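You operate a simulated robot arm through the tools that you are given. There is no shell and no other tool. Be economical: measure what you need, move in short steps, check, and stop when the job is done.

Carry out the task below with a simulated robot arm. There is one attempt and no reset: what you move stays moved.

## Task
Switch the cell one feeder switch on. Shut the middle bench drawer. Fetch the dark blue handled pad and set it on top of the blue wiper. Take the gauge block with the smallest size on its label from the top of the drawer bench and put it on the blue cover plate. Put the green padlock on the top of the grey bench away on the top of the drawer bench. Put the cream block labelled "T" from the top of the far grey bench on the top shelf of the dark rack and the cream block that says "F" on the upper pillar shelf. Any order will do. Set down upright: dark blue handled pad.

Only the result counts: the job must be done as asked and must still hold three seconds after the hand-in. Knocking over, shifting, dropping, spilling or breaking anything else fails it. A push-on lid holds only when it is set on centred and level and pressed home; a screw cap is set on level and turned clockwise until tight.

## Robot
A 6-joint arm with a two-finger gripper on a trunk, on a base that drives. Base frame: it is fixed to the floor where the robot stands at the start and does not move with it; the origin is under the middle of the robot, x ahead of it, y to its left, z up. Readings come in m, degrees, newtons and seconds.
With the tool pointing down near the work surface it reaches from about 0.42 to 0.84 m from the robot's upright axis, wherever it stands. Its first joint turns from -166.0 to 166.0 degrees. Places, roughly: blue cover plate (11x8x1 cm) [1.5, 2.3, 0.8]; blue wiper [3.75, 4.25, 0.75]; cell one feeder switch [0.5, 0.1, 0.8]; cream block [-3, 10, 0.75]; dark blue handled pad (4x3x6 cm) [4, 0.4, 0.9]; gauge block [4, 0.75, 0.75]; green padlock [4.25, -1, 0.75]; middle bench drawer [3.7, 0.3, 0.7]; top of the drawer bench [4.1, 0.3, 0.8]; top shelf of the dark rack [-1.9, 10.8, 1.7]; upper pillar shelf [-0.5, 6.5, 0.9]. Payload 1.66 kg.
Tool frame: the origin (TCP) lies between the finger pads and is the grasp point; the fingertips stand 0.016 m ahead of it; z points along the fingers, y is the line along which they close. The gripper opens to 0.111 m. The gripper's body begins 0.104 m behind the TCP.
Orientation is told as [roll, pitch, yaw] about the base's x, y, z axes, in that order, counted from this pose: with the fingers straight down and closing along the base's y, the tool's x points along the base's -x, its y along +y and its z along -z.

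## Interface
- The arm moves only by the tool send_rows. Its argument "increments" is a list of rows, each a list of 7 numbers: the opening, from 0 (shut) to 1 (fully open), then the shift along the base's x, y, z in m, then the turn, a rotation vector about the base's x, y, z in degrees. In form: [[jaw, x, y, z, rx, ry, rz], ...]. A call has 1 to 20 rows; each row shifts and turns the commanded pose from where the row before left it. Each row takes 0.2 s and may step no farther than 0.05 m and 8.6 degrees from the row before; otherwise, or with a gripper value out of range, the whole call is refused. Where a pose cannot be reached the arm comes as near as it can. A force on the tool above 40 N (or 10 N above the force at the start of the call, whichever is more), or a blocked arm, ends the call early, and 0.2 s more pass. Each finger halts on what it meets, pressing with about 32 N; the grip force reading is that of the motor and also rises with nothing between the fingers. The clock runs only during rows and for 0.2 s after the last one: add rows that do not move to give the fingers time. It gives the time, the measured TCP pose, the force on the tool (base axes), the opening and the grip force at its end, in the units of the frame above (readings bear some noise), with the torque about the TCP (base axes, N m) and any sound that the robot's microphone picked up.
- Cameras (640 x 400 px; columns grow to the right, rows downward): "scene" is now at [0.0537, 0.1651, 1.4799]; the picture's right is [-0.36, -0.93, 0.00], its down [-0.72, 0.28, -0.63] and it looks along [0.59, -0.23, -0.77] (base axes); focal length 262 px, centre (320, 200). "wrist" rides on the gripper at [0.07, 0.014, -0.143] in the tool frame; the picture's right is [-0.19, 0.98, 0.00], its down [-0.87, -0.17, -0.47] and it looks along [-0.46, -0.09, 0.88] (tool axes); focal length 230 px, centre (320, 200). There is no depth. A picture from a camera that has moved, and an enlarged one, comes with that camera's place and axes in the base frame and with its lens. The place of the scene camera against the robot may be out by one fixed shift of up to 0.012 m in any direction.
- capture(camera): a new picture of that camera. No time passes.
- move_column(by): slides the trunk up (or, below 0, down) by that many m; the arm and the scene camera ride with it, the base frame stays. It gives what a move gives, with no picture.
- base_move(legs): drives the robot by 1 to 6 legs, each [ahead, left, turn to the left] in m, m and degrees, along the robot's own axes; the way and the turn of a leg run together, so that a leg with both is an arc; at most 1.5 m and 180 degrees a leg. The arm and the cameras ride along, it lands a little off, and it stops where it bumps. It gives what a move gives.
- pan_tilt(pan, tilt): turns the head with the scene camera to pan (to the left, within 120 degrees either way) and tilt (down, from -29 to 69), counted from straight ahead of the robot. It gives what a move gives.
- zoom(camera, box): a new picture of the part [left, top, right, bottom] of that camera's present view, enlarged. No time passes.
- finish_job(): hands the job in; it is judged then, once.

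Work in short steps. Places have to be worked out from the pictures, the camera data and where the tool is seen: move nearer, look again, correct. Check each grasp and each placing, and mend what went wrong. You have 186 turns and 164 pictures in all, those below and enlarged ones among them. Open the gripper and draw the arm clear of the work before you hand the job in, unless the task says otherwise.

The tools are called by a JSON object that holds its "method" and its "body". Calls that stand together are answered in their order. send_rows: Moves the arm, as the interface text tells. Its arguments: {"type":"object","properties":{"increments":{"type":"array"}},"required":["increments"]} The other tools are called the same way: move_column (by) slides the trunk up or down; base_move (legs) drives the base; pan_tilt (pan, tilt) turns the head that bears the scene camera; capture (camera) takes a picture; zoom (camera, box) takes an enlarged picture of a part of a camera's view; finish_job () hands the job in.

At the start:

```text
time: 0.0
ee_pos: [0.4822, -0.1842, 0.9698]
tcp_rot: [0.0, 0.0, 0.0]
contact_force: [0.3, 0.4, 0.3]
torque: [-0.03, 0.01, 0.02]
opening: 0.111
grasp_force: 0.1
trunk travel left (down, up): [-0.075, 0.515]
robot x, y, heading: [0.0001, 0.0022, 0.0]
head pan, tilt: [-20.9, 50.8]
```

scene: 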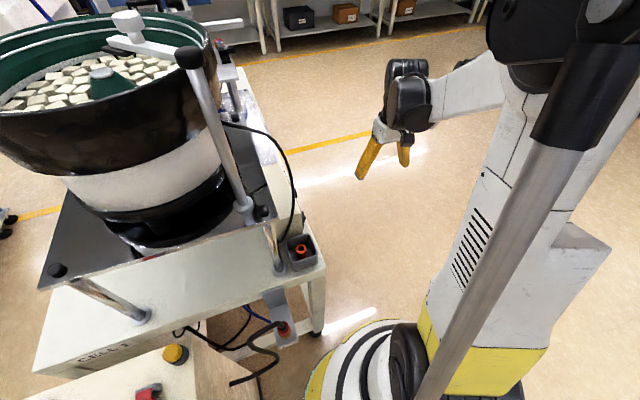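
wrist: 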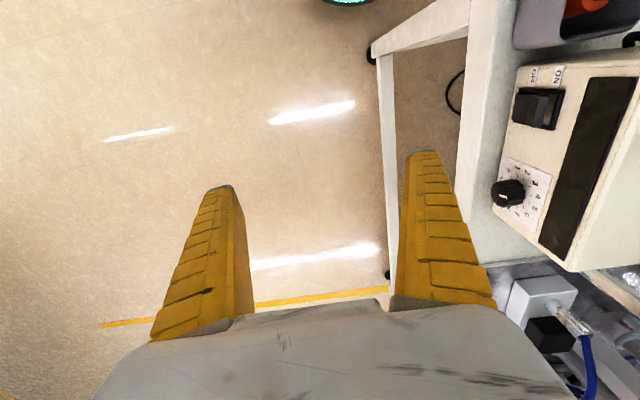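

The wrist camera shows a control box with an OFF/ON rocker. I'll look closer at it and at the scene.

{"method": "zoom", "body": {"camera": "wrist", "box": [480, 40, 640, 140]}}

{"method": "zoom", "body": {"camera": "scene", "box": [20, 220, 340, 400]}}

```text
4.00 times, centred on (560, 90) of wrist
camera zoom: at [0.4124, -0.1724, 1.1107], right [0.19, 0.98, 0.0], down [0.87, -0.17, 0.47], along [0.46, -0.09, -0.88], focal length 920 px, centre (-640, 640)
```

zoom: 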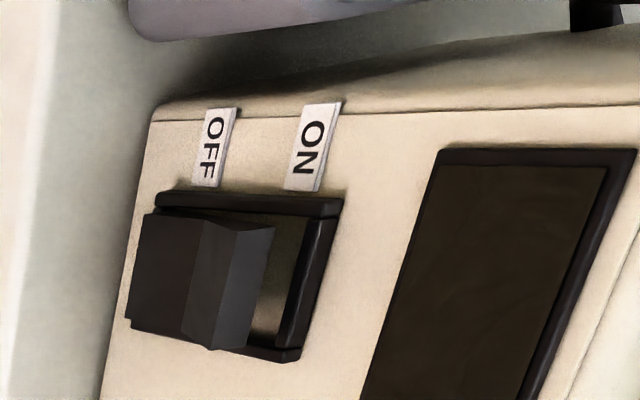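

```text
2.00 times, centred on (180, 310) of scene
camera zoom: at [0.0537, 0.1651, 1.4799], right [-0.36, -0.93, 0.0], down [-0.72, 0.28, -0.63], along [0.59, -0.23, -0.77], focal length 524 px, centre (600, -20)
```

zoom: 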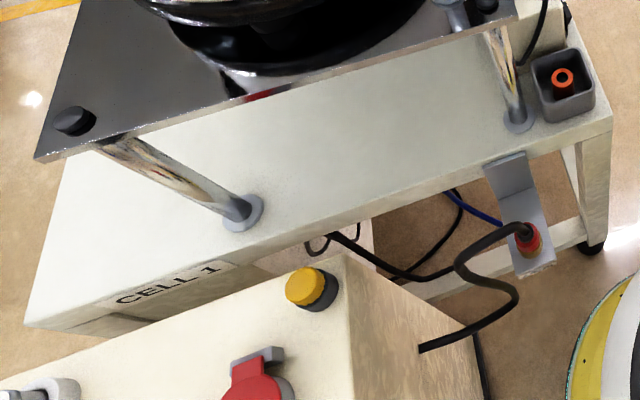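

Find the control box in the scene view.

{"method": "zoom", "body": {"camera": "scene", "box": [180, 50, 360, 290]}}

{"method": "zoom", "body": {"camera": "wrist", "box": [440, 0, 640, 280]}}

```text
1.67 times, centred on (270, 170) of scene
camera zoom: at [0.0537, 0.1651, 1.4799], right [-0.36, -0.93, 0.0], down [-0.72, 0.28, -0.63], along [0.59, -0.23, -0.77], focal length 436 px, centre (403, 250)
```

zoom: 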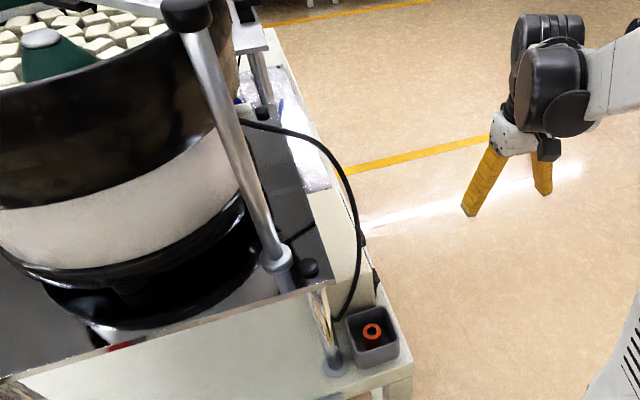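

```text
1.43 times, centred on (540, 140) of wrist
camera zoom: at [0.4124, -0.1724, 1.1107], right [0.19, 0.98, 0.0], down [0.87, -0.17, 0.47], along [0.46, -0.09, -0.88], focal length 329 px, centre (6, 286)
```

zoom: 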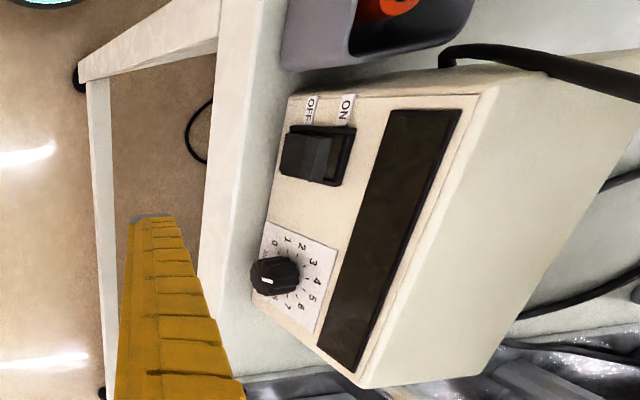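

The rocker is on a panel facing −y, OFF at the lower side and ON upper. I'll tilt the tool toward +y and look from the front.

{"method": "send_rows", "body": {"increments": [[0, 0, -0.01, 0, 8.5, 0, 0], [0, 0, -0.01, 0, 8.5, 0, 0], [0, 0, -0.01, 0, 8.5, 0, 0], [0, 0, -0.01, 0, 8.5, 0, 0], [0, 0, -0.01, -0.01, 8.5, 0, 0], [0, 0, -0.01, -0.01, 8.5, 0, 0], [0, 0, -0.01, -0.01, 8.5, 0, 0]]}}

{"method": "capture", "body": {"camera": "wrist"}}

```text
time: 1.6
ee_pos: [0.5371, -0.1867, 0.9426]
tcp_rot: [52.9, -2.8, -4.1]
contact_force: [-0.5, -0.1, 0.3]
torque: [-0.02, 0.02, 0.01]
opening: 0.0
grasp_force: 28.2
out of reach, approached as far as the arm can: row 5, 6, 7
trunk travel left (down, up): [-0.075, 0.515]
robot x, y, heading: [0.0011, 0.0022, -0.0]
head pan, tilt: [-20.9, 50.8]
```

```text
157 pictures are left
camera wrist: at [0.4568, -0.2872, 1.0342], right [0.19, 0.58, 0.79], down [0.82, -0.54, 0.19], along [0.54, 0.61, -0.58], focal length 230 px, centre (320, 200)
```

wrist: 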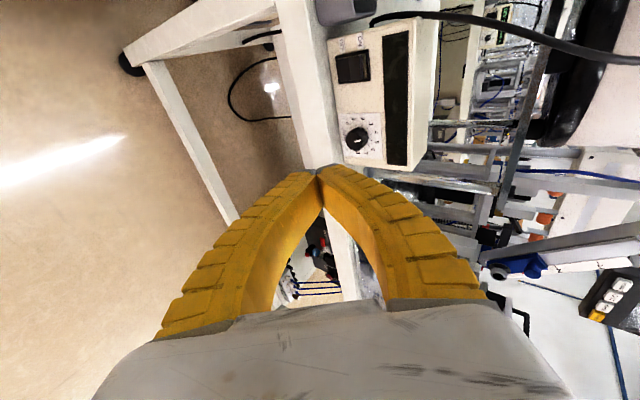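

{"method": "zoom", "body": {"camera": "wrist", "box": [310, 20, 430, 180]}}

```text
2.50 times, centred on (370, 100) of wrist
camera zoom: at [0.4568, -0.2872, 1.0342], right [0.19, 0.58, 0.79], down [0.82, -0.54, 0.19], along [0.54, 0.61, -0.58], focal length 575 px, centre (195, 450)
```

zoom: 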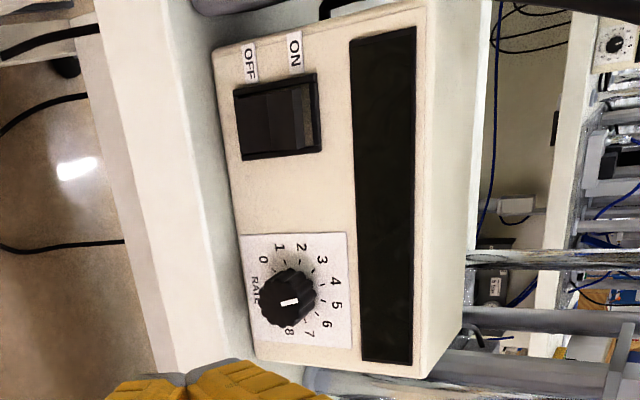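

Triangulated switch centre ≈ (0.488, 0.060, 0.836), panel nearly vertical facing −y, with the ON (upper) end standing proud. I'll bring the closed fingertips in front of the upper half.

{"method": "send_rows", "body": {"increments": [[0, -0.02, 0.0, -0.03, 0, 0, 0], [0, -0.015, 0.03, -0.03, 0, 0, 0], [0, -0.014, 0.04, -0.03, 0, 0, 0], [0, 0, 0.04, 0, 0, 0, 0], [0, 0, 0.04, 0, 0, 0, 0], [0, 0, 0, 0, 0, 0, 0]]}}

{"method": "capture", "body": {"camera": "wrist"}}

```text
refused: row 3 steps farther than a row can; nothing moved
```

```text
155 pictures are left
camera wrist: at [0.4568, -0.2872, 1.0342], right [0.19, 0.58, 0.79], down [0.82, -0.54, 0.19], along [0.54, 0.61, -0.58], focal length 230 px, centre (320, 200)
```

wrist: 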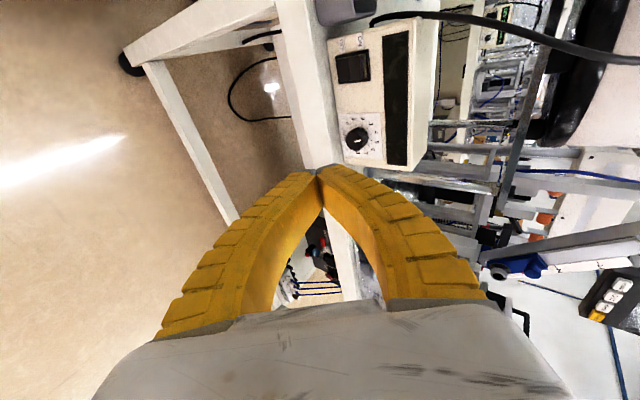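

One row was too long; resend with shorter steps.

{"method": "send_rows", "body": {"increments": [[0, 0, 0.03, -0.03, 0, 0, 0], [0, 0, 0.03, -0.03, 0, 0, 0], [0, 0, 0.03, -0.02, 0, 0, 0], [0, 0, 0, 0, 0, 0, 0]]}}

```text
time: 2.6
ee_pos: [0.5371, -0.0964, 0.8633]
tcp_rot: [52.8, -2.8, -4.0]
contact_force: [0.8, 0.5, 1.2]
torque: [0.01, -0.03, -0.03]
opening: 0.0001
grasp_force: 28.5
trunk travel left (down, up): [-0.075, 0.515]
robot x, y, heading: [0.0033, 0.0017, 0.1]
head pan, tilt: [-20.9, 50.8]
```

Commands continue from the measured pose. Now shift x −0.049 and approach in y.

{"method": "send_rows", "body": {"increments": [[0, -0.025, 0.02, -0.005, 0, 0, 0], [0, -0.024, 0.03, -0.005, 0, 0, 0], [0, 0, 0.03, 0, 0, 0, 0], [0, 0, 0, 0, 0, 0, 0]]}}

{"method": "capture", "body": {"camera": "wrist"}}

```text
time: 3.6
ee_pos: [0.4891, -0.0159, 0.8522]
tcp_rot: [52.7, -2.8, -4.0]
contact_force: [0.3, -0.6, -0.4]
torque: [0.0, 0.02, -0.02]
opening: 0.0002
grasp_force: 28.9
trunk travel left (down, up): [-0.075, 0.515]
robot x, y, heading: [-0.003, 0.0006, -0.1]
head pan, tilt: [-20.9, 50.8]
```

```text
154 pictures are left
camera wrist: at [0.4079, -0.117, 0.9452], right [0.19, 0.58, 0.79], down [0.82, -0.54, 0.19], along [0.54, 0.61, -0.58], focal length 230 px, centre (320, 200)
```

wrist: 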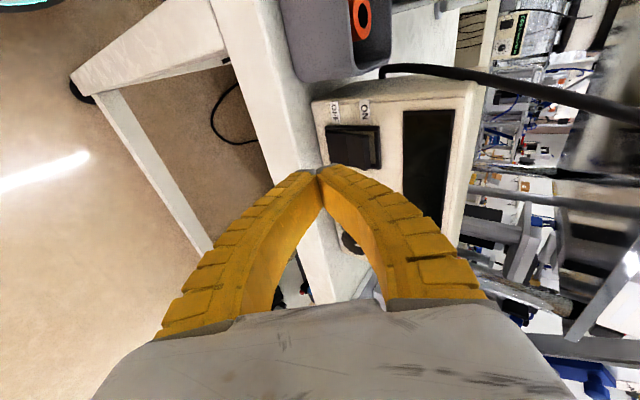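

Alignment confirmed (switch at x≈0.49). Push in +y slowly.

{"method": "send_rows", "body": {"increments": [[0, 0, 0.02, 0, 0, 0, 0], [0, 0, 0.01, 0, 0, 0, 0], [0, 0, 0.008, 0, 0, 0, 0], [0, 0, 0.006, 0, 0, 0, 0], [0, 0, 0.006, 0, 0, 0, 0], [0, 0, 0.006, 0, 0, 0, 0], [0, 0, 0.006, 0, 0, 0, 0]]}}

{"method": "zoom", "body": {"camera": "wrist", "box": [260, 60, 420, 260]}}

```text
time: 5.2
ee_pos: [0.4884, 0.0429, 0.8529]
tcp_rot: [52.8, -3.0, -4.1]
contact_force: [2.0, -21.5, 7.6]
torque: [0.22, -0.03, 0.21]
opening: 0.0042
grasp_force: 28.0
trunk travel left (down, up): [-0.075, 0.515]
robot x, y, heading: [0.0003, -0.0011, -0.2]
head pan, tilt: [-20.9, 50.8]
```

```text
2.00 times, centred on (340, 160) of wrist
camera zoom: at [0.4072, -0.058, 0.9445], right [0.19, 0.58, 0.79], down [0.82, -0.54, 0.19], along [0.54, 0.61, -0.58], focal length 460 px, centre (280, 280)
```

zoom: 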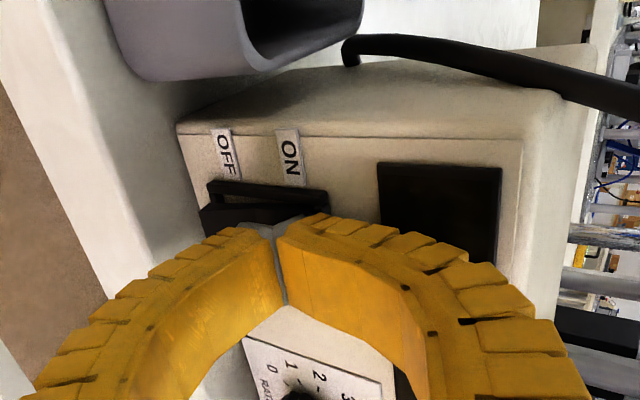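

Contact at 21 N, no click reported. Back off and look at the rocker.

{"method": "send_rows", "body": {"increments": [[0, 0, -0.03, 0, 0, 0, 0], [0, 0, -0.04, 0, 0, 0, 0], [0, 0, -0.04, 0.02, 0, 0, 0], [0, 0, 0, 0, 0, 0, 0]]}}

{"method": "zoom", "body": {"camera": "wrist", "box": [290, 70, 450, 170]}}

```text
time: 6.2
ee_pos: [0.486, -0.065, 0.8741]
tcp_rot: [52.8, -2.8, -4.1]
contact_force: [0.3, -0.7, 0.1]
torque: [-0.04, 0.01, 0.0]
opening: 0.0
grasp_force: 28.7
trunk travel left (down, up): [-0.075, 0.515]
robot x, y, heading: [-0.0022, -0.0004, 0.0]
head pan, tilt: [-20.9, 50.8]
```

```text
4.00 times, centred on (370, 120) of wrist
camera zoom: at [0.4057, -0.1649, 0.9654], right [0.19, 0.58, 0.79], down [0.82, -0.54, 0.19], along [0.54, 0.61, -0.58], focal length 920 px, centre (120, 520)
```

zoom: 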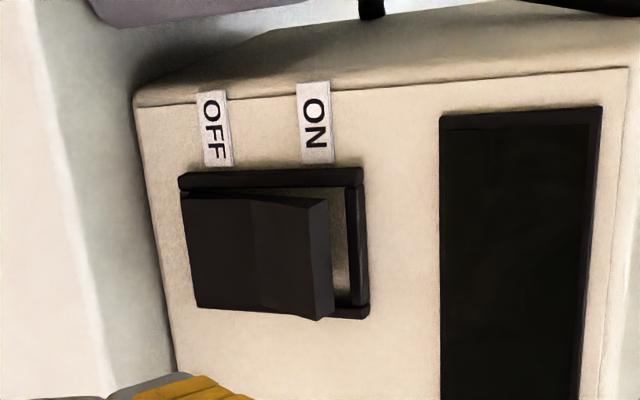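

The rocker's proud ON end sits at z≈0.855; I pressed too near the pivot. Press again ~8 mm higher.

{"method": "send_rows", "body": {"increments": [[0, 0.004, 0.04, -0.014, 0, 0, 0], [0, 0, 0.04, 0, 0, 0, 0], [0, 0, 0.01, 0, 0, 0, 0], [0, 0, 0.006, 0, 0, 0, 0], [0, 0, 0.006, 0, 0, 0, 0], [0, 0, 0.006, 0, 0, 0, 0], [0, 0, 0.006, 0, 0, 0, 0], [0, 0, 0.006, 0, 0, 0, 0]]}}

{"method": "zoom", "body": {"camera": "wrist", "box": [260, 60, 420, 260]}}

```text
time: 8.0
ee_pos: [0.493, 0.0532, 0.8582]
tcp_rot: [52.7, -2.8, -4.0]
contact_force: [-2.5, -22.4, 0.8]
torque: [0.23, -0.05, 0.31]
opening: 0.0088
grasp_force: 27.5
trunk travel left (down, up): [-0.075, 0.515]
robot x, y, heading: [-0.0009, 0.0019, -0.0]
head pan, tilt: [-20.9, 50.8]
```

```text
2.00 times, centred on (340, 160) of wrist
camera zoom: at [0.4109, -0.0475, 0.9507], right [0.19, 0.58, 0.79], down [0.82, -0.54, 0.19], along [0.54, 0.61, -0.58], focal length 460 px, centre (280, 280)
```

zoom: 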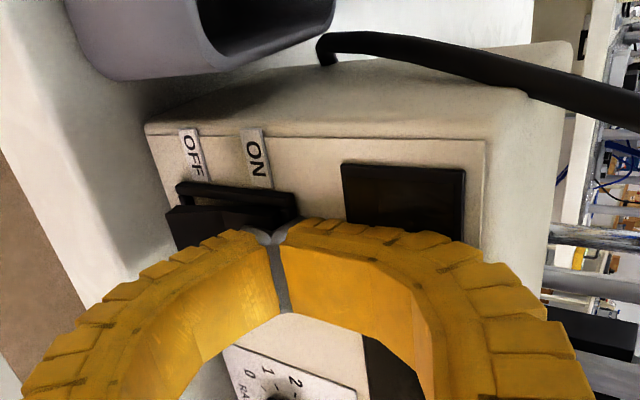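

The OFF end looks like it has come forward. Back off and check.

{"method": "send_rows", "body": {"increments": [[0, 0, -0.03, 0, 0, 0, 0], [0, 0, -0.04, 0, 0, 0, 0], [0, 0, -0.04, 0.02, 0, 0, 0], [0, 0, 0, 0, 0, 0, 0]]}}

{"method": "zoom", "body": {"camera": "wrist", "box": [290, 70, 450, 170]}}

```text
time: 9.0
ee_pos: [0.4933, -0.0522, 0.8791]
tcp_rot: [52.8, -2.8, -3.8]
contact_force: [-0.2, 0.5, -0.6]
torque: [-0.02, -0.05, -0.01]
opening: 0.0
grasp_force: 28.6
trunk travel left (down, up): [-0.075, 0.515]
robot x, y, heading: [0.0012, 0.0013, 0.2]
head pan, tilt: [-20.9, 50.8]
```

```text
4.00 times, centred on (370, 120) of wrist
camera zoom: at [0.4117, -0.1541, 0.9706], right [0.19, 0.58, 0.79], down [0.82, -0.53, 0.19], along [0.54, 0.61, -0.58], focal length 920 px, centre (120, 520)
```

zoom: 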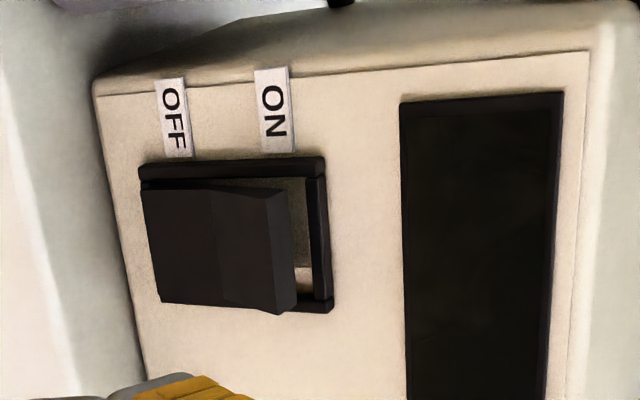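

Still OFF: it needs a deeper press. Repeat slightly higher and push further.

{"method": "send_rows", "body": {"increments": [[0, -0.002, 0.04, -0.018, 0, 0, 0], [0, 0, 0.04, 0, 0, 0, 0], [0, 0, 0.01, 0, 0, 0, 0], [0, 0, 0.006, 0, 0, 0, 0], [0, 0, 0.006, 0, 0, 0, 0], [0, 0, 0.006, 0, 0, 0, 0], [0, 0, 0.006, 0, 0, 0, 0], [0, 0, 0.006, 0, 0, 0, 0], [0, 0, 0.006, 0, 0, 0, 0], [0, 0, 0.006, 0, 0, 0, 0], [0, 0, 0.006, 0, 0, 0, 0]]}}

{"method": "zoom", "body": {"camera": "wrist", "box": [260, 60, 420, 260]}}

```text
time: 10.7
ee_pos: [0.4913, 0.0539, 0.8608]
tcp_rot: [52.6, -2.7, -4.4]
contact_force: [-1.3, -22.1, 9.6]
torque: [0.35, 0.05, 0.27]
opening: 0.0091
grasp_force: 27.6
trunk travel left (down, up): [-0.075, 0.515]
robot x, y, heading: [-0.0013, 0.0015, -0.3]
head pan, tilt: [-20.9, 50.8]
stopped in row 8: the force on the tool passed its limit at 44 N (the readings are from after the stop); the commanded pose is now the measured one
```

```text
2.00 times, centred on (340, 160) of wrist
camera zoom: at [0.4093, -0.0455, 0.9521], right [0.2, 0.58, 0.79], down [0.82, -0.54, 0.2], along [0.54, 0.61, -0.58], focal length 460 px, centre (280, 280)
```

zoom: 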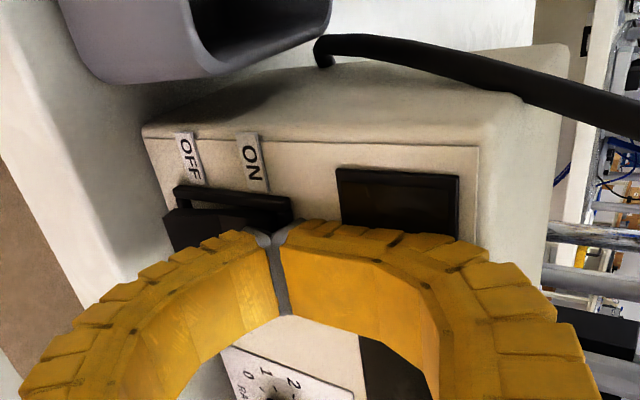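

Probably the tips ride on the frame. Back off and try tilting nearer horizontal so the tip face meets the ON half squarely.

{"method": "send_rows", "body": {"increments": [[0, 0, -0.04, 0, 0, 0, 0], [0, 0, -0.04, 0, 0, 0, 0], [0, 0, 0, 0, 8, 0, 0], [0, 0, 0, 0, 8, 0, 0], [0, 0, 0, 0, 8, 0, 0], [0, 0, 0, 0, 8, 0, 0], [0, 0, 0, 0, 0, 0, 0]]}}

{"method": "capture", "body": {"camera": "wrist"}}

```text
time: 12.3
ee_pos: [0.5048, -0.0196, 0.864]
tcp_rot: [84.4, -0.1, -5.2]
contact_force: [-0.3, -0.5, 0.1]
torque: [0.01, -0.02, 0.01]
opening: 0.0
grasp_force: 28.7
out of reach, approached as far as the arm can: row 6
trunk travel left (down, up): [-0.075, 0.515]
robot x, y, heading: [0.0038, 0.0027, -0.2]
head pan, tilt: [-20.9, 50.8]
```

```text
148 pictures are left
camera wrist: at [0.4223, -0.1539, 0.8892], right [0.2, 0.08, 0.98], down [0.82, -0.56, -0.12], along [0.54, 0.82, -0.17], focal length 230 px, centre (320, 200)
```

wrist: 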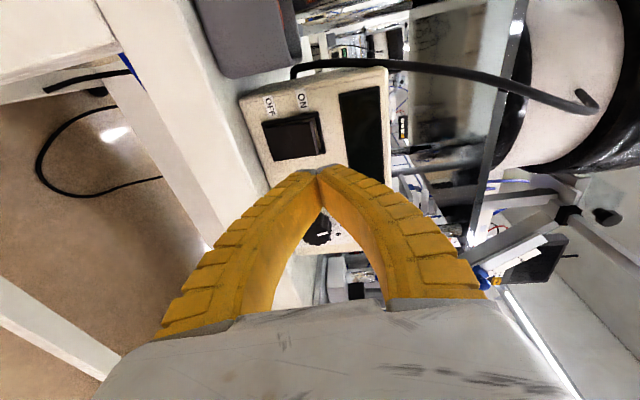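

Tilt is 84° now; the ON half centre is z≈0.847, x≈0.486. Align and push.

{"method": "send_rows", "body": {"increments": [[0, -0.018, 0.02, -0.015, 0, 0, 0], [0, 0, 0.02, 0, 0, 0, 0], [0, 0, 0.006, 0, 0, 0, 0], [0, 0, 0.006, 0, 0, 0, 0], [0, 0, 0.006, 0, 0, 0, 0], [0, 0, 0.006, 0, 0, 0, 0], [0, 0, 0.006, 0, 0, 0, 0]]}}

{"method": "capture", "body": {"camera": "wrist"}}

```text
time: 13.9
ee_pos: [0.5236, 0.025, 0.8682]
tcp_rot: [84.4, -0.1, -4.9]
contact_force: [-0.4, -0.6, 0.9]
torque: [-0.03, 0.03, 0.01]
opening: 0.0
grasp_force: 28.7
out of reach, approached as far as the arm can: row 1, 2, 4, 6
trunk travel left (down, up): [-0.075, 0.515]
robot x, y, heading: [0.0004, -0.0001, -0.0]
head pan, tilt: [-20.9, 50.8]
```

```text
147 pictures are left
camera wrist: at [0.4417, -0.1097, 0.8951], right [0.2, 0.08, 0.98], down [0.82, -0.56, -0.12], along [0.54, 0.83, -0.18], focal length 230 px, centre (320, 200)
```

wrist: 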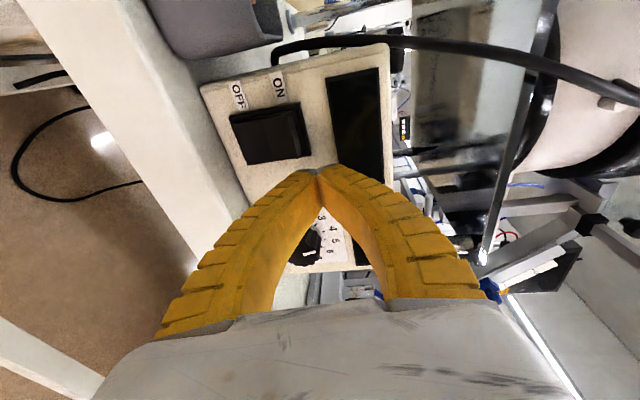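

The arm is at its inner limit. Retract, then drive the base back 0.12 m to gain room.

{"method": "send_rows", "body": {"increments": [[0, 0, -0.04, 0, 0, 0, 0], [0, 0, -0.04, 0, 0, 0, 0], [0, 0, 0, 0, 0, 0, 0]]}}

{"method": "base_move", "body": {"legs": [[-0.12, 0, 0]]}}

```text
time: 14.7
ee_pos: [0.5311, -0.0374, 0.8684]
tcp_rot: [84.3, -0.1, -5.5]
contact_force: [0.5, -0.1, -0.3]
torque: [0.02, 0.0, -0.06]
opening: 0.0
grasp_force: 28.4
out of reach, approached as far as the arm can: row 2
trunk travel left (down, up): [-0.075, 0.515]
robot x, y, heading: [0.001, -0.0027, 0.3]
head pan, tilt: [-20.9, 50.8]
```

```text
time: 15.9
ee_pos: [0.4116, -0.0373, 0.8679]
tcp_rot: [84.2, -0.3, -5.6]
contact_force: [-1.0, 0.0, -0.4]
torque: [-0.02, -0.01, 0.02]
opening: 0.0003
grasp_force: 28.6
trunk travel left (down, up): [-0.075, 0.515]
robot x, y, heading: [-0.1175, -0.0015, 0.1]
head pan, tilt: [-20.9, 50.8]
```

{"method": "send_rows", "body": {"increments": [[0, 0.025, 0, -0.01, 0, 0, 0], [0, 0.025, 0, -0.01, 0, 0, 0], [0, 0.025, 0.01, 0, 0, 0, 0], [0, 0, 0.0, 0, 0, 0, 0]]}}

{"method": "capture", "body": {"camera": "wrist"}}

```text
time: 16.9
ee_pos: [0.4881, -0.0276, 0.8488]
tcp_rot: [84.2, -0.3, -5.5]
contact_force: [-0.4, 0.3, 0.3]
torque: [0.02, -0.01, -0.01]
opening: 0.0
grasp_force: 28.4
trunk travel left (down, up): [-0.075, 0.515]
robot x, y, heading: [-0.1187, 0.0036, -0.0]
head pan, tilt: [-20.9, 50.8]
```

```text
146 pictures are left
camera wrist: at [0.4055, -0.1613, 0.8744], right [0.2, 0.08, 0.98], down [0.82, -0.57, -0.12], along [0.54, 0.82, -0.17], focal length 230 px, centre (320, 200)
```

wrist: 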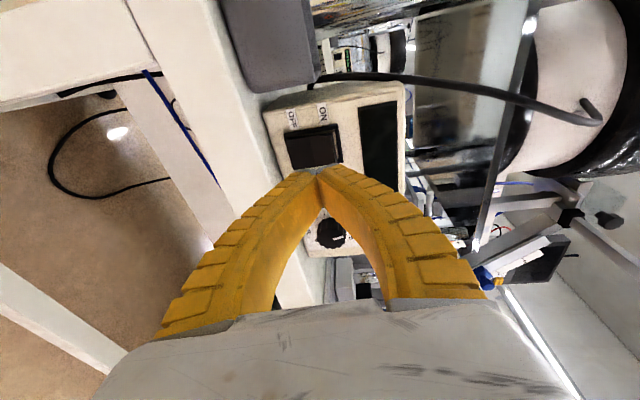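

Aligned. Push.

{"method": "send_rows", "body": {"increments": [[0, -0.002, 0.03, 0.001, 0, 0, 0], [0, 0, 0.02, 0, 0, 0, 0], [0, 0, 0.006, 0, 0, 0, 0], [0, 0, 0.006, 0, 0, 0, 0], [0, 0, 0.006, 0, 0, 0, 0], [0, 0, 0.006, 0, 0, 0, 0], [0, 0, 0.006, 0, 0, 0, 0], [0, 0, 0.006, 0, 0, 0, 0]]}}

{"method": "capture", "body": {"camera": "wrist"}}

```text
time: 18.7
ee_pos: [0.4866, 0.0542, 0.8495]
tcp_rot: [84.6, -0.1, -5.7]
contact_force: [8.1, -32.2, 4.5]
torque: [-0.13, 0.06, 0.43]
opening: 0.0098
grasp_force: 25.4
trunk travel left (down, up): [-0.075, 0.515]
robot x, y, heading: [-0.1209, 0.0003, -0.1]
head pan, tilt: [-20.9, 50.8]
```

```text
145 pictures are left
camera wrist: at [0.4039, -0.0786, 0.8746], right [0.2, 0.08, 0.98], down [0.81, -0.57, -0.12], along [0.55, 0.82, -0.17], focal length 230 px, centre (320, 200)
```

wrist: 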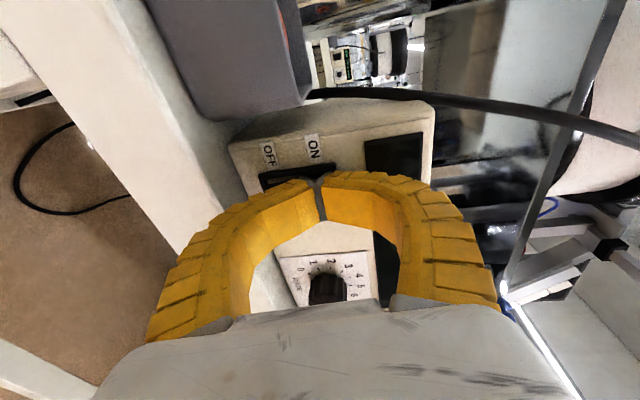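

{"method": "send_rows", "body": {"increments": [[0, 0, -0.03, 0, 0, 0, 0], [0, 0, -0.04, 0, 0, 0, 0], [0, 0, 0, 0, 0, 0, 0]]}}

{"method": "zoom", "body": {"camera": "wrist", "box": [250, 80, 410, 180]}}

```text
time: 19.5
ee_pos: [0.4856, -0.0095, 0.8488]
tcp_rot: [84.3, -0.3, -5.5]
contact_force: [-0.6, 0.2, 0.0]
torque: [-0.03, -0.04, 0.03]
opening: 0.0
grasp_force: 28.4
trunk travel left (down, up): [-0.075, 0.515]
robot x, y, heading: [-0.1191, 0.0023, -0.3]
head pan, tilt: [-20.9, 50.8]
```

```text
4.00 times, centred on (330, 130) of wrist
camera zoom: at [0.4031, -0.1446, 0.8741], right [0.2, 0.08, 0.98], down [0.82, -0.57, -0.12], along [0.54, 0.82, -0.17], focal length 920 px, centre (280, 480)
```

zoom: 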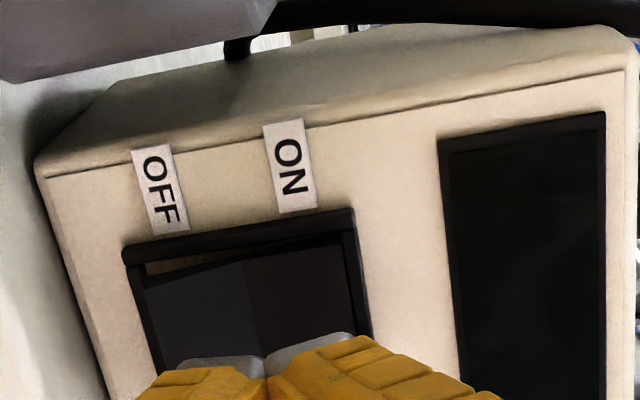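

It looks changed (gap now at the OFF end). View from a better angle.

{"method": "send_rows", "body": {"increments": [[0, 0, -0.04, 0.02, 0, 0, 0], [0, 0, -0.03, 0.03, -8, 0, 0], [0, 0, -0.02, 0.04, -8, 0, 0], [0, 0, 0, 0.04, -8, 0, 0], [0, 0, 0, 0, -8, 0, 0]]}}

{"method": "capture", "body": {"camera": "wrist"}}

```text
time: 20.7
ee_pos: [0.4846, -0.1014, 0.9788]
tcp_rot: [52.3, -3.1, -4.4]
contact_force: [0.9, -0.3, -0.4]
torque: [0.0, -0.02, -0.03]
opening: 0.0001
grasp_force: 28.4
trunk travel left (down, up): [-0.075, 0.515]
robot x, y, heading: [-0.1172, 0.0003, -0.0]
head pan, tilt: [-20.9, 50.8]
```

```text
143 pictures are left
camera wrist: at [0.4026, -0.2001, 1.0715], right [0.2, 0.59, 0.79], down [0.82, -0.54, 0.2], along [0.54, 0.6, -0.58], focal length 230 px, centre (320, 200)
```

wrist: 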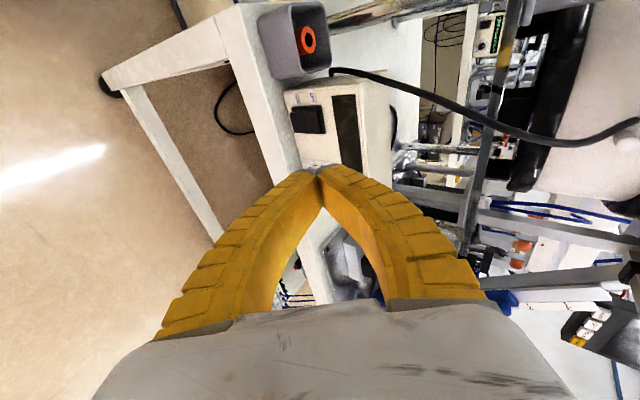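

{"method": "zoom", "body": {"camera": "wrist", "box": [270, 75, 366, 135]}}

```text
6.67 times, centred on (318, 105) of wrist
camera zoom: at [0.4026, -0.2001, 1.0715], right [0.2, 0.59, 0.79], down [0.82, -0.54, 0.2], along [0.54, 0.6, -0.58], focal length 1534 px, centre (333, 833)
```

zoom: 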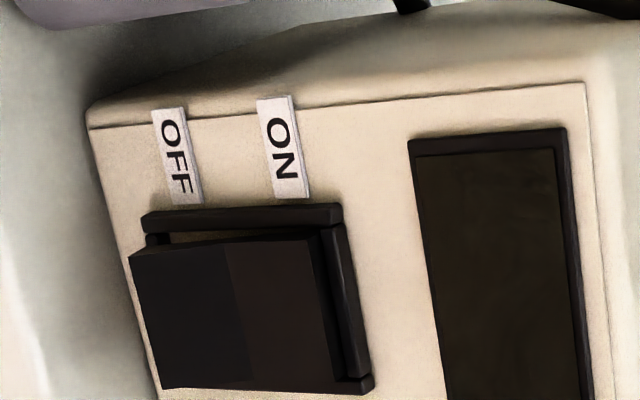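

The rocker is now depressed at the ON end: switched on. Return the tool to vertical, tuck, and look ahead.

{"method": "send_rows", "body": {"increments": [[0, 0, -0.03, 0.03, -8, 0, 0], [0, 0, -0.03, 0.02, -8, 0, 0], [0, -0.01, -0.03, 0.02, -8, 0, 0], [0, -0.01, -0.03, 0.02, -8, 0, 0], [0, -0.02, -0.01, 0, -8, 0, 0], [0, -0.02, -0.01, 0, -8, 0, 0], [0, -0.02, 0, 0, -4.2, 3, 4.5], [0, 0, 0, 0, 0, 0, 0]]}}

{"method": "pan_tilt", "body": {"pan": 0, "tilt": 15}}

{"method": "capture", "body": {"camera": "scene"}}

```text
time: 22.5
ee_pos: [0.4061, -0.242, 1.0686]
tcp_rot: [0.2, -2.3, 4.2]
contact_force: [-0.5, 0.4, -0.2]
torque: [-0.03, -0.03, -0.02]
opening: 0.0002
grasp_force: 28.4
trunk travel left (down, up): [-0.075, 0.515]
robot x, y, heading: [-0.1177, 0.0003, 0.1]
head pan, tilt: [-20.9, 50.8]
```

```text
time: 23.5
ee_pos: [0.4066, -0.242, 1.0699]
tcp_rot: [0.2, -2.3, 3.9]
contact_force: [0.2, -0.1, 0.3]
torque: [-0.02, -0.02, -0.01]
opening: 0.0
grasp_force: 28.7
trunk travel left (down, up): [-0.075, 0.515]
robot x, y, heading: [-0.1173, 0.0006, -0.1]
head pan, tilt: [0.0, 15.0]
```

```text
141 pictures are left
camera scene: at [-0.0422, 0.1919, 1.5346], right [0.0, -1.0, 0.0], down [-0.26, 0.0, -0.97], along [0.97, 0.0, -0.26], focal length 262 px, centre (320, 200)
```

scene: 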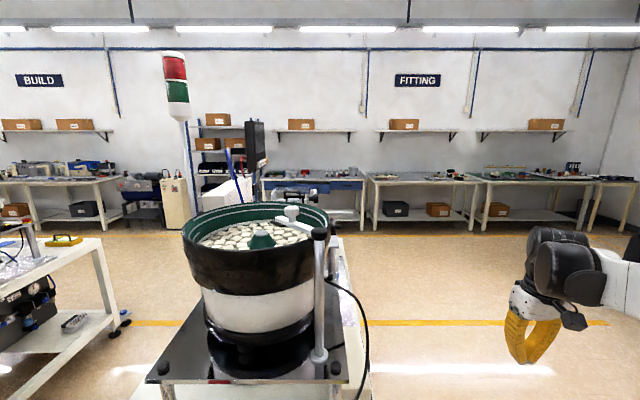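

The drawer bench is ahead past the feeder. I'll drive right, then ahead to about x=2.75.

{"method": "base_move", "body": {"legs": [[0, -0.6, 0], [1.5, 0, 0], [1.35, 0, 0], [0, 0.9, 0]]}}

{"method": "pan_tilt", "body": {"pan": 0, "tilt": 30}}

{"method": "capture", "body": {"camera": "scene"}}

```text
time: 44.7
ee_pos: [3.2558, 0.0685, 1.0696]
tcp_rot: [0.2, -2.3, 4.4]
contact_force: [0.4, 0.4, 0.2]
torque: [-0.05, 0.02, 0.01]
opening: 0.0
grasp_force: 28.5
trunk travel left (down, up): [-0.075, 0.515]
robot x, y, heading: [2.73, 0.304, 0.2]
head pan, tilt: [0.0, 15.0]
```

```text
time: 45.4
ee_pos: [3.2572, 0.0693, 1.0694]
tcp_rot: [0.3, -2.3, 4.4]
contact_force: [0.0, -0.1, 0.3]
torque: [0.0, 0.0, 0.0]
opening: 0.0001
grasp_force: 27.9
trunk travel left (down, up): [-0.075, 0.515]
robot x, y, heading: [2.7317, 0.3067, 0.5]
head pan, tilt: [0.0, 30.0]
```

```text
140 pictures are left
camera scene: at [2.8027, 0.4993, 1.5105], right [0.0, -1.0, 0.0], down [-0.5, 0.0, -0.87], along [0.87, 0.0, -0.5], focal length 262 px, centre (320, 200)
```

scene: 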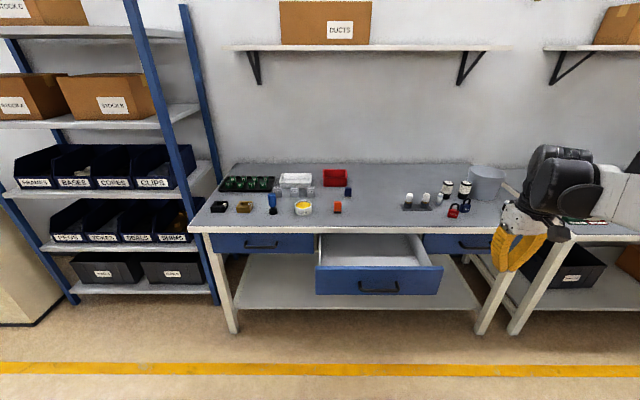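

The middle drawer is open. Zoom into the bench top items.

{"method": "zoom", "body": {"camera": "scene", "box": [190, 150, 360, 256]}}

{"method": "zoom", "body": {"camera": "scene", "box": [360, 150, 530, 256]}}

```text
3.76 times, centred on (275, 203) of scene
camera zoom: at [2.8027, 0.4993, 1.5105], right [0.0, -1.0, 0.0], down [-0.5, 0.0, -0.87], along [0.87, 0.0, -0.5], focal length 986 px, centre (489, 189)
```

zoom: 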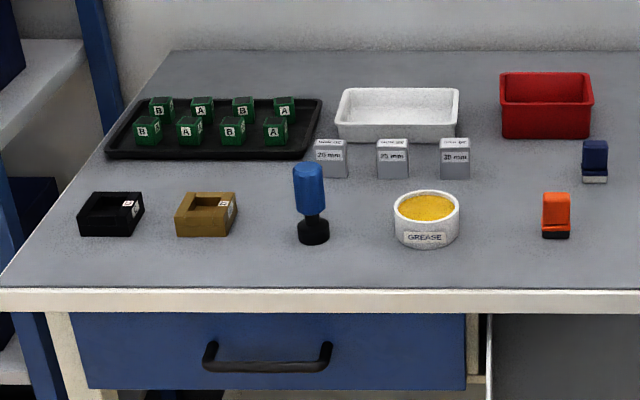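

```text
3.76 times, centred on (445, 203) of scene
camera zoom: at [2.8027, 0.4993, 1.5105], right [0.0, -1.0, 0.0], down [-0.5, 0.0, -0.87], along [0.87, 0.0, -0.5], focal length 986 px, centre (-151, 189)
```

zoom: 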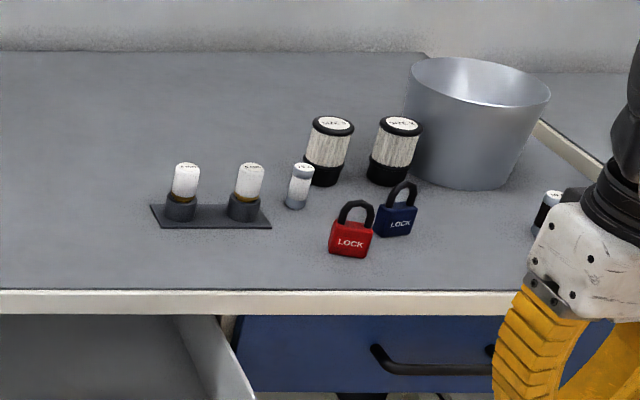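

Dark blue pad found (between gauge blocks and centre), three gauge blocks, drawer out ~0.2 m. Drive ahead 0.3 and view drawer and labels closer.

{"method": "base_move", "body": {"legs": [[0.3, 0, 0]]}}

{"method": "pan_tilt", "body": {"pan": 0, "tilt": 45}}

{"method": "capture", "body": {"camera": "scene"}}

```text
time: 47.5
ee_pos: [3.5582, 0.0708, 1.0688]
tcp_rot: [0.2, -2.2, 4.5]
contact_force: [0.0, -0.5, -0.5]
torque: [0.0, 0.01, 0.01]
opening: 0.0001
grasp_force: 29.1
trunk travel left (down, up): [-0.075, 0.515]
robot x, y, heading: [3.0344, 0.3102, 0.6]
head pan, tilt: [0.0, 30.0]
```

```text
time: 48.3
ee_pos: [3.5571, 0.0706, 1.0694]
tcp_rot: [0.2, -2.3, 4.5]
contact_force: [0.8, 0.6, 0.1]
torque: [0.01, 0.01, 0.02]
opening: 0.0001
grasp_force: 28.7
trunk travel left (down, up): [-0.075, 0.515]
robot x, y, heading: [3.0338, 0.3116, 0.5]
head pan, tilt: [0.0, 45.0]
```

```text
137 pictures are left
camera scene: at [3.0931, 0.5011, 1.4879], right [0.01, -1.0, 0.0], down [-0.71, 0.0, -0.71], along [0.71, 0.0, -0.71], focal length 262 px, centre (320, 200)
```

scene: 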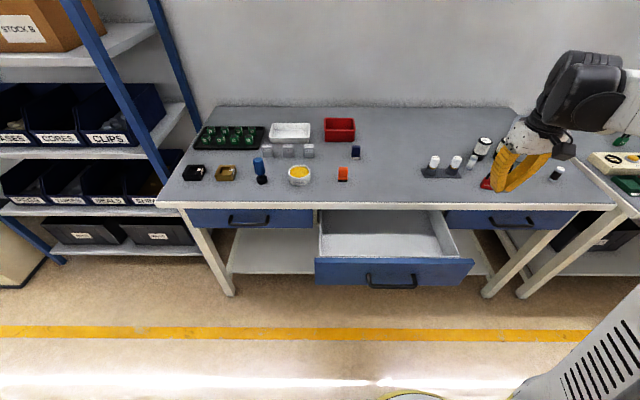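

Drawer handle ≈ (3.50, 0.28, 0.745), bench front edge x≈3.70, top z≈0.86. Read the gauge labels while here.

{"method": "zoom", "body": {"camera": "scene", "box": [250, 130, 370, 190]}}

{"method": "base_move", "body": {"legs": [[-0.27, 0, 0]]}}

```text
5.33 times, centred on (310, 160) of scene
camera zoom: at [3.0931, 0.5011, 1.4879], right [0.01, -1.0, 0.0], down [-0.71, 0.0, -0.71], along [0.71, 0.0, -0.71], focal length 1396 px, centre (373, 413)
```

zoom: 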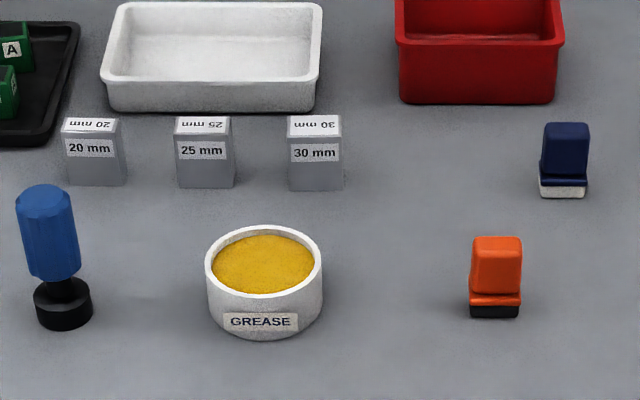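

```text
time: 50.2
ee_pos: [3.2864, 0.0708, 1.0691]
tcp_rot: [0.2, -2.3, 4.6]
contact_force: [-1.1, 0.0, -0.3]
torque: [-0.02, -0.02, -0.01]
opening: 0.0
grasp_force: 29.0
trunk travel left (down, up): [-0.075, 0.515]
robot x, y, heading: [2.7587, 0.3099, 0.6]
head pan, tilt: [0.0, 45.0]
```

20 mm (leftmost) is the gauge block. Now tilt the tool forward and lower it to drawer-front height with the jaw open to straddle the handle.

{"method": "send_rows", "body": {"increments": [[0.95, 0, 0.025, -0.02, 0, -8, 0], [0.95, 0, 0.025, -0.02, 0, -8, 0], [0.95, 0, 0.025, -0.02, 0, -8, 0], [0.95, 0, 0.025, -0.02, 0, -8, 0], [0.95, 0, 0.025, -0.03, 0, -8, 0], [0.95, 0, 0.025, -0.03, 0, -8, 0], [0.95, 0, 0.025, -0.03, 0, -8, 0], [0.95, 0, 0.025, -0.03, 0, -8, -4], [0.95, 0, 0, -0.03, 0, -8, 0], [0.95, 0, 0, -0.03, 0, 0, 0], [0.95, 0, 0, -0.03, 0, 0, 0], [0.95, 0, 0, -0.03, 0, 0, 0]]}}

{"method": "capture", "body": {"camera": "scene"}}

{"method": "capture", "body": {"camera": "wrist"}}

```text
refused: row 8 steps farther than a row can; nothing moved
```

```text
135 pictures are left
camera scene: at [2.8215, 0.499, 1.4879], right [0.01, -1.0, 0.0], down [-0.71, -0.01, -0.71], along [0.71, 0.01, -0.71], focal length 262 px, centre (320, 200)
```

scene: 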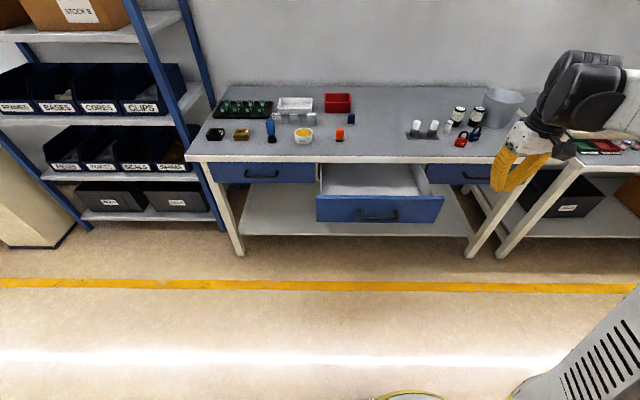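

```text
134 pictures are left
camera wrist: at [3.2116, 0.0764, 1.2074], right [0.11, 0.99, 0.01], down [0.86, -0.1, 0.51], along [0.5, -0.05, -0.86], focal length 230 px, centre (320, 200)
```

wrist: 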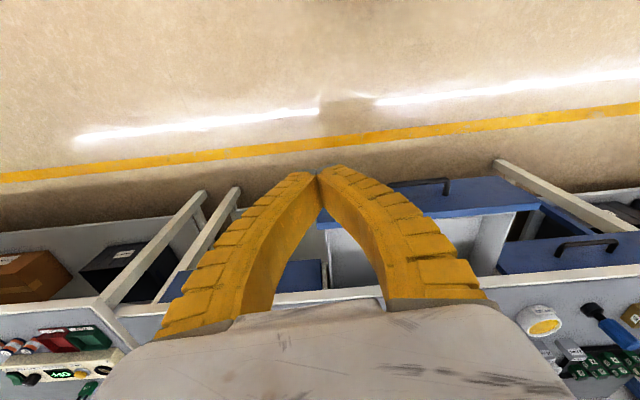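

{"method": "send_rows", "body": {"increments": [[0.95, 0, 0.025, -0.02, 0, -8, 0], [0.95, 0, 0.025, -0.02, 0, -8, 0], [0.95, 0, 0.025, -0.02, 0, -8, 0], [0.95, 0, 0.025, -0.02, 0, -8, 0], [0.95, 0, 0.025, -0.03, 0, -8, 0], [0.95, 0, 0.025, -0.03, 0, -8, 0], [0.95, 0, 0.025, -0.03, 0, -8, 0], [0.95, 0, 0.025, -0.03, 0, -8, 0], [0.95, 0, 0, -0.03, 0, -8, 0], [0.95, 0, 0, -0.03, 0, 0, -4], [0.95, 0, 0, -0.03, 0, 0, 0], [0.95, 0, 0, -0.03, 0, 0, 0]]}}

```text
time: 52.8
ee_pos: [3.3947, 0.2543, 0.9976]
tcp_rot: [-15.7, -73.5, 12.6]
contact_force: [-0.2, -0.6, 0.2]
torque: [0.0, 0.0, 0.0]
opening: 0.1058
grasp_force: 0.4
out of reach, approached as far as the arm can: row 7, 8, 9, 10, 11, 12
trunk travel left (down, up): [-0.075, 0.515]
robot x, y, heading: [2.7609, 0.3067, 0.7]
head pan, tilt: [0.0, 45.0]
```

Arm is limited at this tilt and height. Reduce tilt to ~45° and lower.

{"method": "send_rows", "body": {"increments": [[0.95, 0, 0, 0, 0, 8, 0], [0.95, 0, 0, -0.03, 0, 8, 0], [0.95, 0, 0, -0.03, 0, 8, 0], [0.95, 0, 0, -0.04, 0, 0, 0], [0.95, 0, 0, -0.04, 0, 0, 0], [0.95, 0, 0, -0.04, 0, 0, 0], [0.95, 0, 0, -0.03, 0, 0, 0], [0.95, 0, 0, -0.03, 0, 0, 0]]}}

{"method": "capture", "body": {"camera": "scene"}}

```text
time: 54.6
ee_pos: [3.4525, 0.2498, 0.8148]
tcp_rot: [-7.6, -49.9, 5.5]
contact_force: [0.6, 0.2, -0.5]
torque: [0.01, 0.02, 0.01]
opening: 0.1055
grasp_force: 0.0
out of reach, approached as far as the arm can: row 5, 6, 7, 8
trunk travel left (down, up): [-0.075, 0.515]
robot x, y, heading: [2.7555, 0.3055, 0.6]
head pan, tilt: [0.0, 45.0]
```

```text
133 pictures are left
camera scene: at [2.822, 0.499, 1.4878], right [0.01, -1.0, 0.0], down [-0.71, -0.01, -0.71], along [0.71, 0.01, -0.71], focal length 262 px, centre (320, 200)
```

scene: 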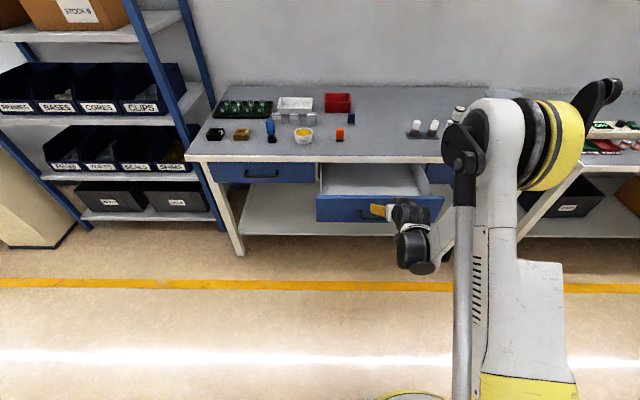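

Fingers are just in front of the drawer. Back base 0.06, lower trunk 0.065.

{"method": "base_move", "body": {"legs": [[-0.06, 0, 0]]}}

{"method": "move_column", "body": {"by": -0.065}}

{"method": "capture", "body": {"camera": "wrist"}}

```text
time: 55.5
ee_pos: [3.3935, 0.2496, 0.8143]
tcp_rot: [-7.7, -49.8, 5.5]
contact_force: [-0.9, 0.7, 0.1]
torque: [-0.01, -0.01, -0.04]
opening: 0.1058
grasp_force: 0.3
trunk travel left (down, up): [-0.075, 0.515]
robot x, y, heading: [2.7002, 0.3077, 0.3]
head pan, tilt: [0.0, 45.0]
```

```text
time: 56.6
ee_pos: [3.3912, 0.2498, 0.7496]
tcp_rot: [-7.7, -49.8, 5.4]
contact_force: [-0.5, 0.2, -0.6]
torque: [-0.02, -0.01, -0.05]
opening: 0.1058
grasp_force: 0.4
trunk travel left (down, up): [-0.01, 0.58]
robot x, y, heading: [2.702, 0.3077, 0.7]
head pan, tilt: [0.0, 45.0]
```

```text
132 pictures are left
camera wrist: at [3.2388, 0.2663, 0.7848], right [0.13, 0.99, 0.06], down [0.19, -0.08, 0.98], along [0.97, -0.11, -0.2], focal length 230 px, centre (320, 200)
```

wrist: 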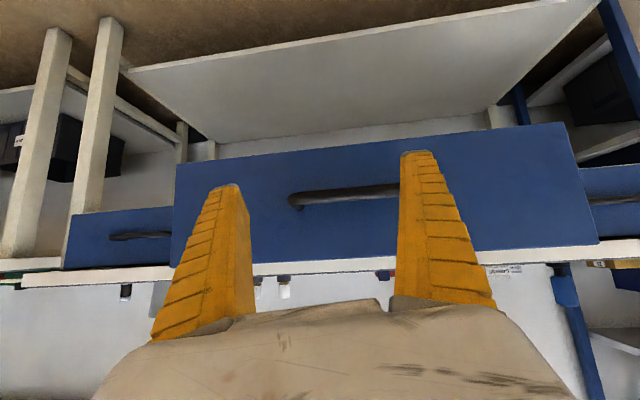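

Fingers straddle the handle with a 2 cm shift left. Shift, then drive ahead pushing part of the way with the base.

{"method": "send_rows", "body": {"increments": [[0.95, 0, 0.02, -0.0, 0, 0, 0], [0.95, 0, 0, 0, 0, 0, 0]]}}

{"method": "base_move", "body": {"legs": [[0.2, 0, 0]]}}

{"method": "capture", "body": {"camera": "wrist"}}

```text
time: 57.2
ee_pos: [3.3939, 0.2694, 0.7504]
tcp_rot: [-7.7, -49.7, 5.5]
contact_force: [0.5, 0.4, 0.6]
torque: [-0.01, 0.01, 0.01]
opening: 0.106
grasp_force: 0.5
trunk travel left (down, up): [-0.01, 0.58]
robot x, y, heading: [2.7001, 0.3078, 0.6]
head pan, tilt: [0.0, 45.0]
```

```text
time: 58.8
ee_pos: [3.5902, 0.272, 0.751]
tcp_rot: [-7.7, -49.8, 5.6]
contact_force: [-0.8, -0.8, 0.4]
torque: [0.01, -0.04, -0.03]
opening: 0.1057
grasp_force: 0.2
trunk travel left (down, up): [-0.01, 0.58]
robot x, y, heading: [2.8972, 0.3134, 0.5]
head pan, tilt: [0.0, 45.0]
```

```text
131 pictures are left
camera wrist: at [3.4365, 0.2881, 0.7854], right [0.13, 0.99, 0.06], down [0.2, -0.08, 0.98], along [0.97, -0.11, -0.2], focal length 230 px, centre (320, 200)
```

wrist: 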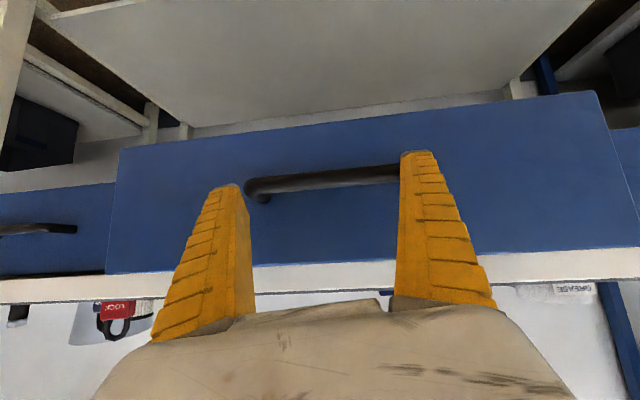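

Continue pushing with the arm in +x.

{"method": "send_rows", "body": {"increments": [[0.95, 0.02, 0, 0, 0, 0, 0], [0.95, 0.02, 0, 0, 0, 0, 0], [0.95, 0.02, 0, 0, 0, 0, 0], [0.95, 0.02, 0, 0, 0, 0, 0], [0.95, 0, 0, 0, 0, 0, 0]]}}

{"method": "capture", "body": {"camera": "wrist"}}

{"method": "capture", "body": {"camera": "scene"}}

```text
time: 60.0
ee_pos: [3.669, 0.2703, 0.7493]
tcp_rot: [-7.7, -49.7, 5.7]
contact_force: [-0.5, -0.7, -0.4]
torque: [-0.02, -0.01, 0.01]
opening: 0.106
grasp_force: 0.8
trunk travel left (down, up): [-0.01, 0.58]
robot x, y, heading: [2.8954, 0.3067, 0.8]
head pan, tilt: [0.0, 45.0]
```

```text
130 pictures are left
camera wrist: at [3.5166, 0.2883, 0.7857], right [0.13, 0.99, 0.06], down [0.2, -0.08, 0.98], along [0.97, -0.11, -0.2], focal length 230 px, centre (320, 200)
```

wrist: 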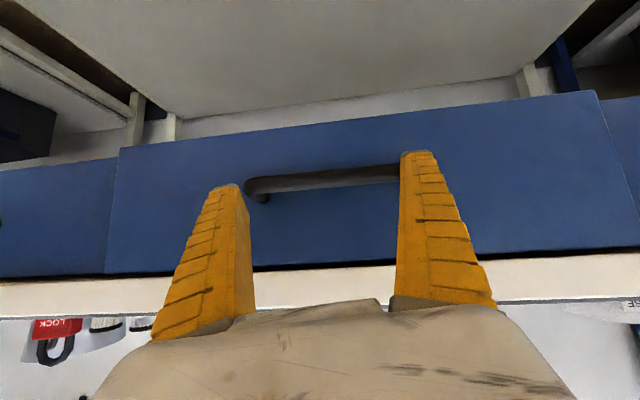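

```text
129 pictures are left
camera scene: at [2.9595, 0.5004, 1.4228], right [0.01, -1.0, 0.0], down [-0.71, -0.01, -0.71], along [0.71, 0.01, -0.71], focal length 262 px, centre (320, 200)
```

scene: 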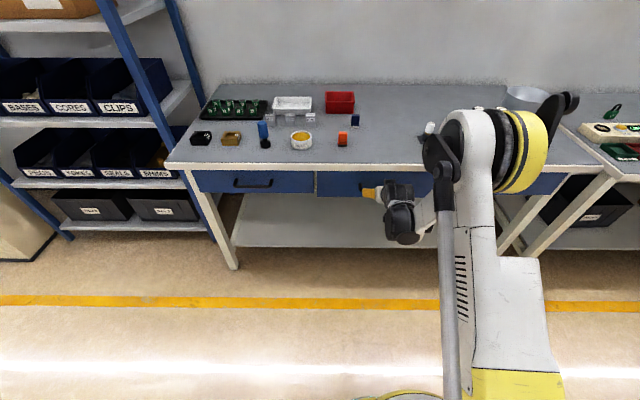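

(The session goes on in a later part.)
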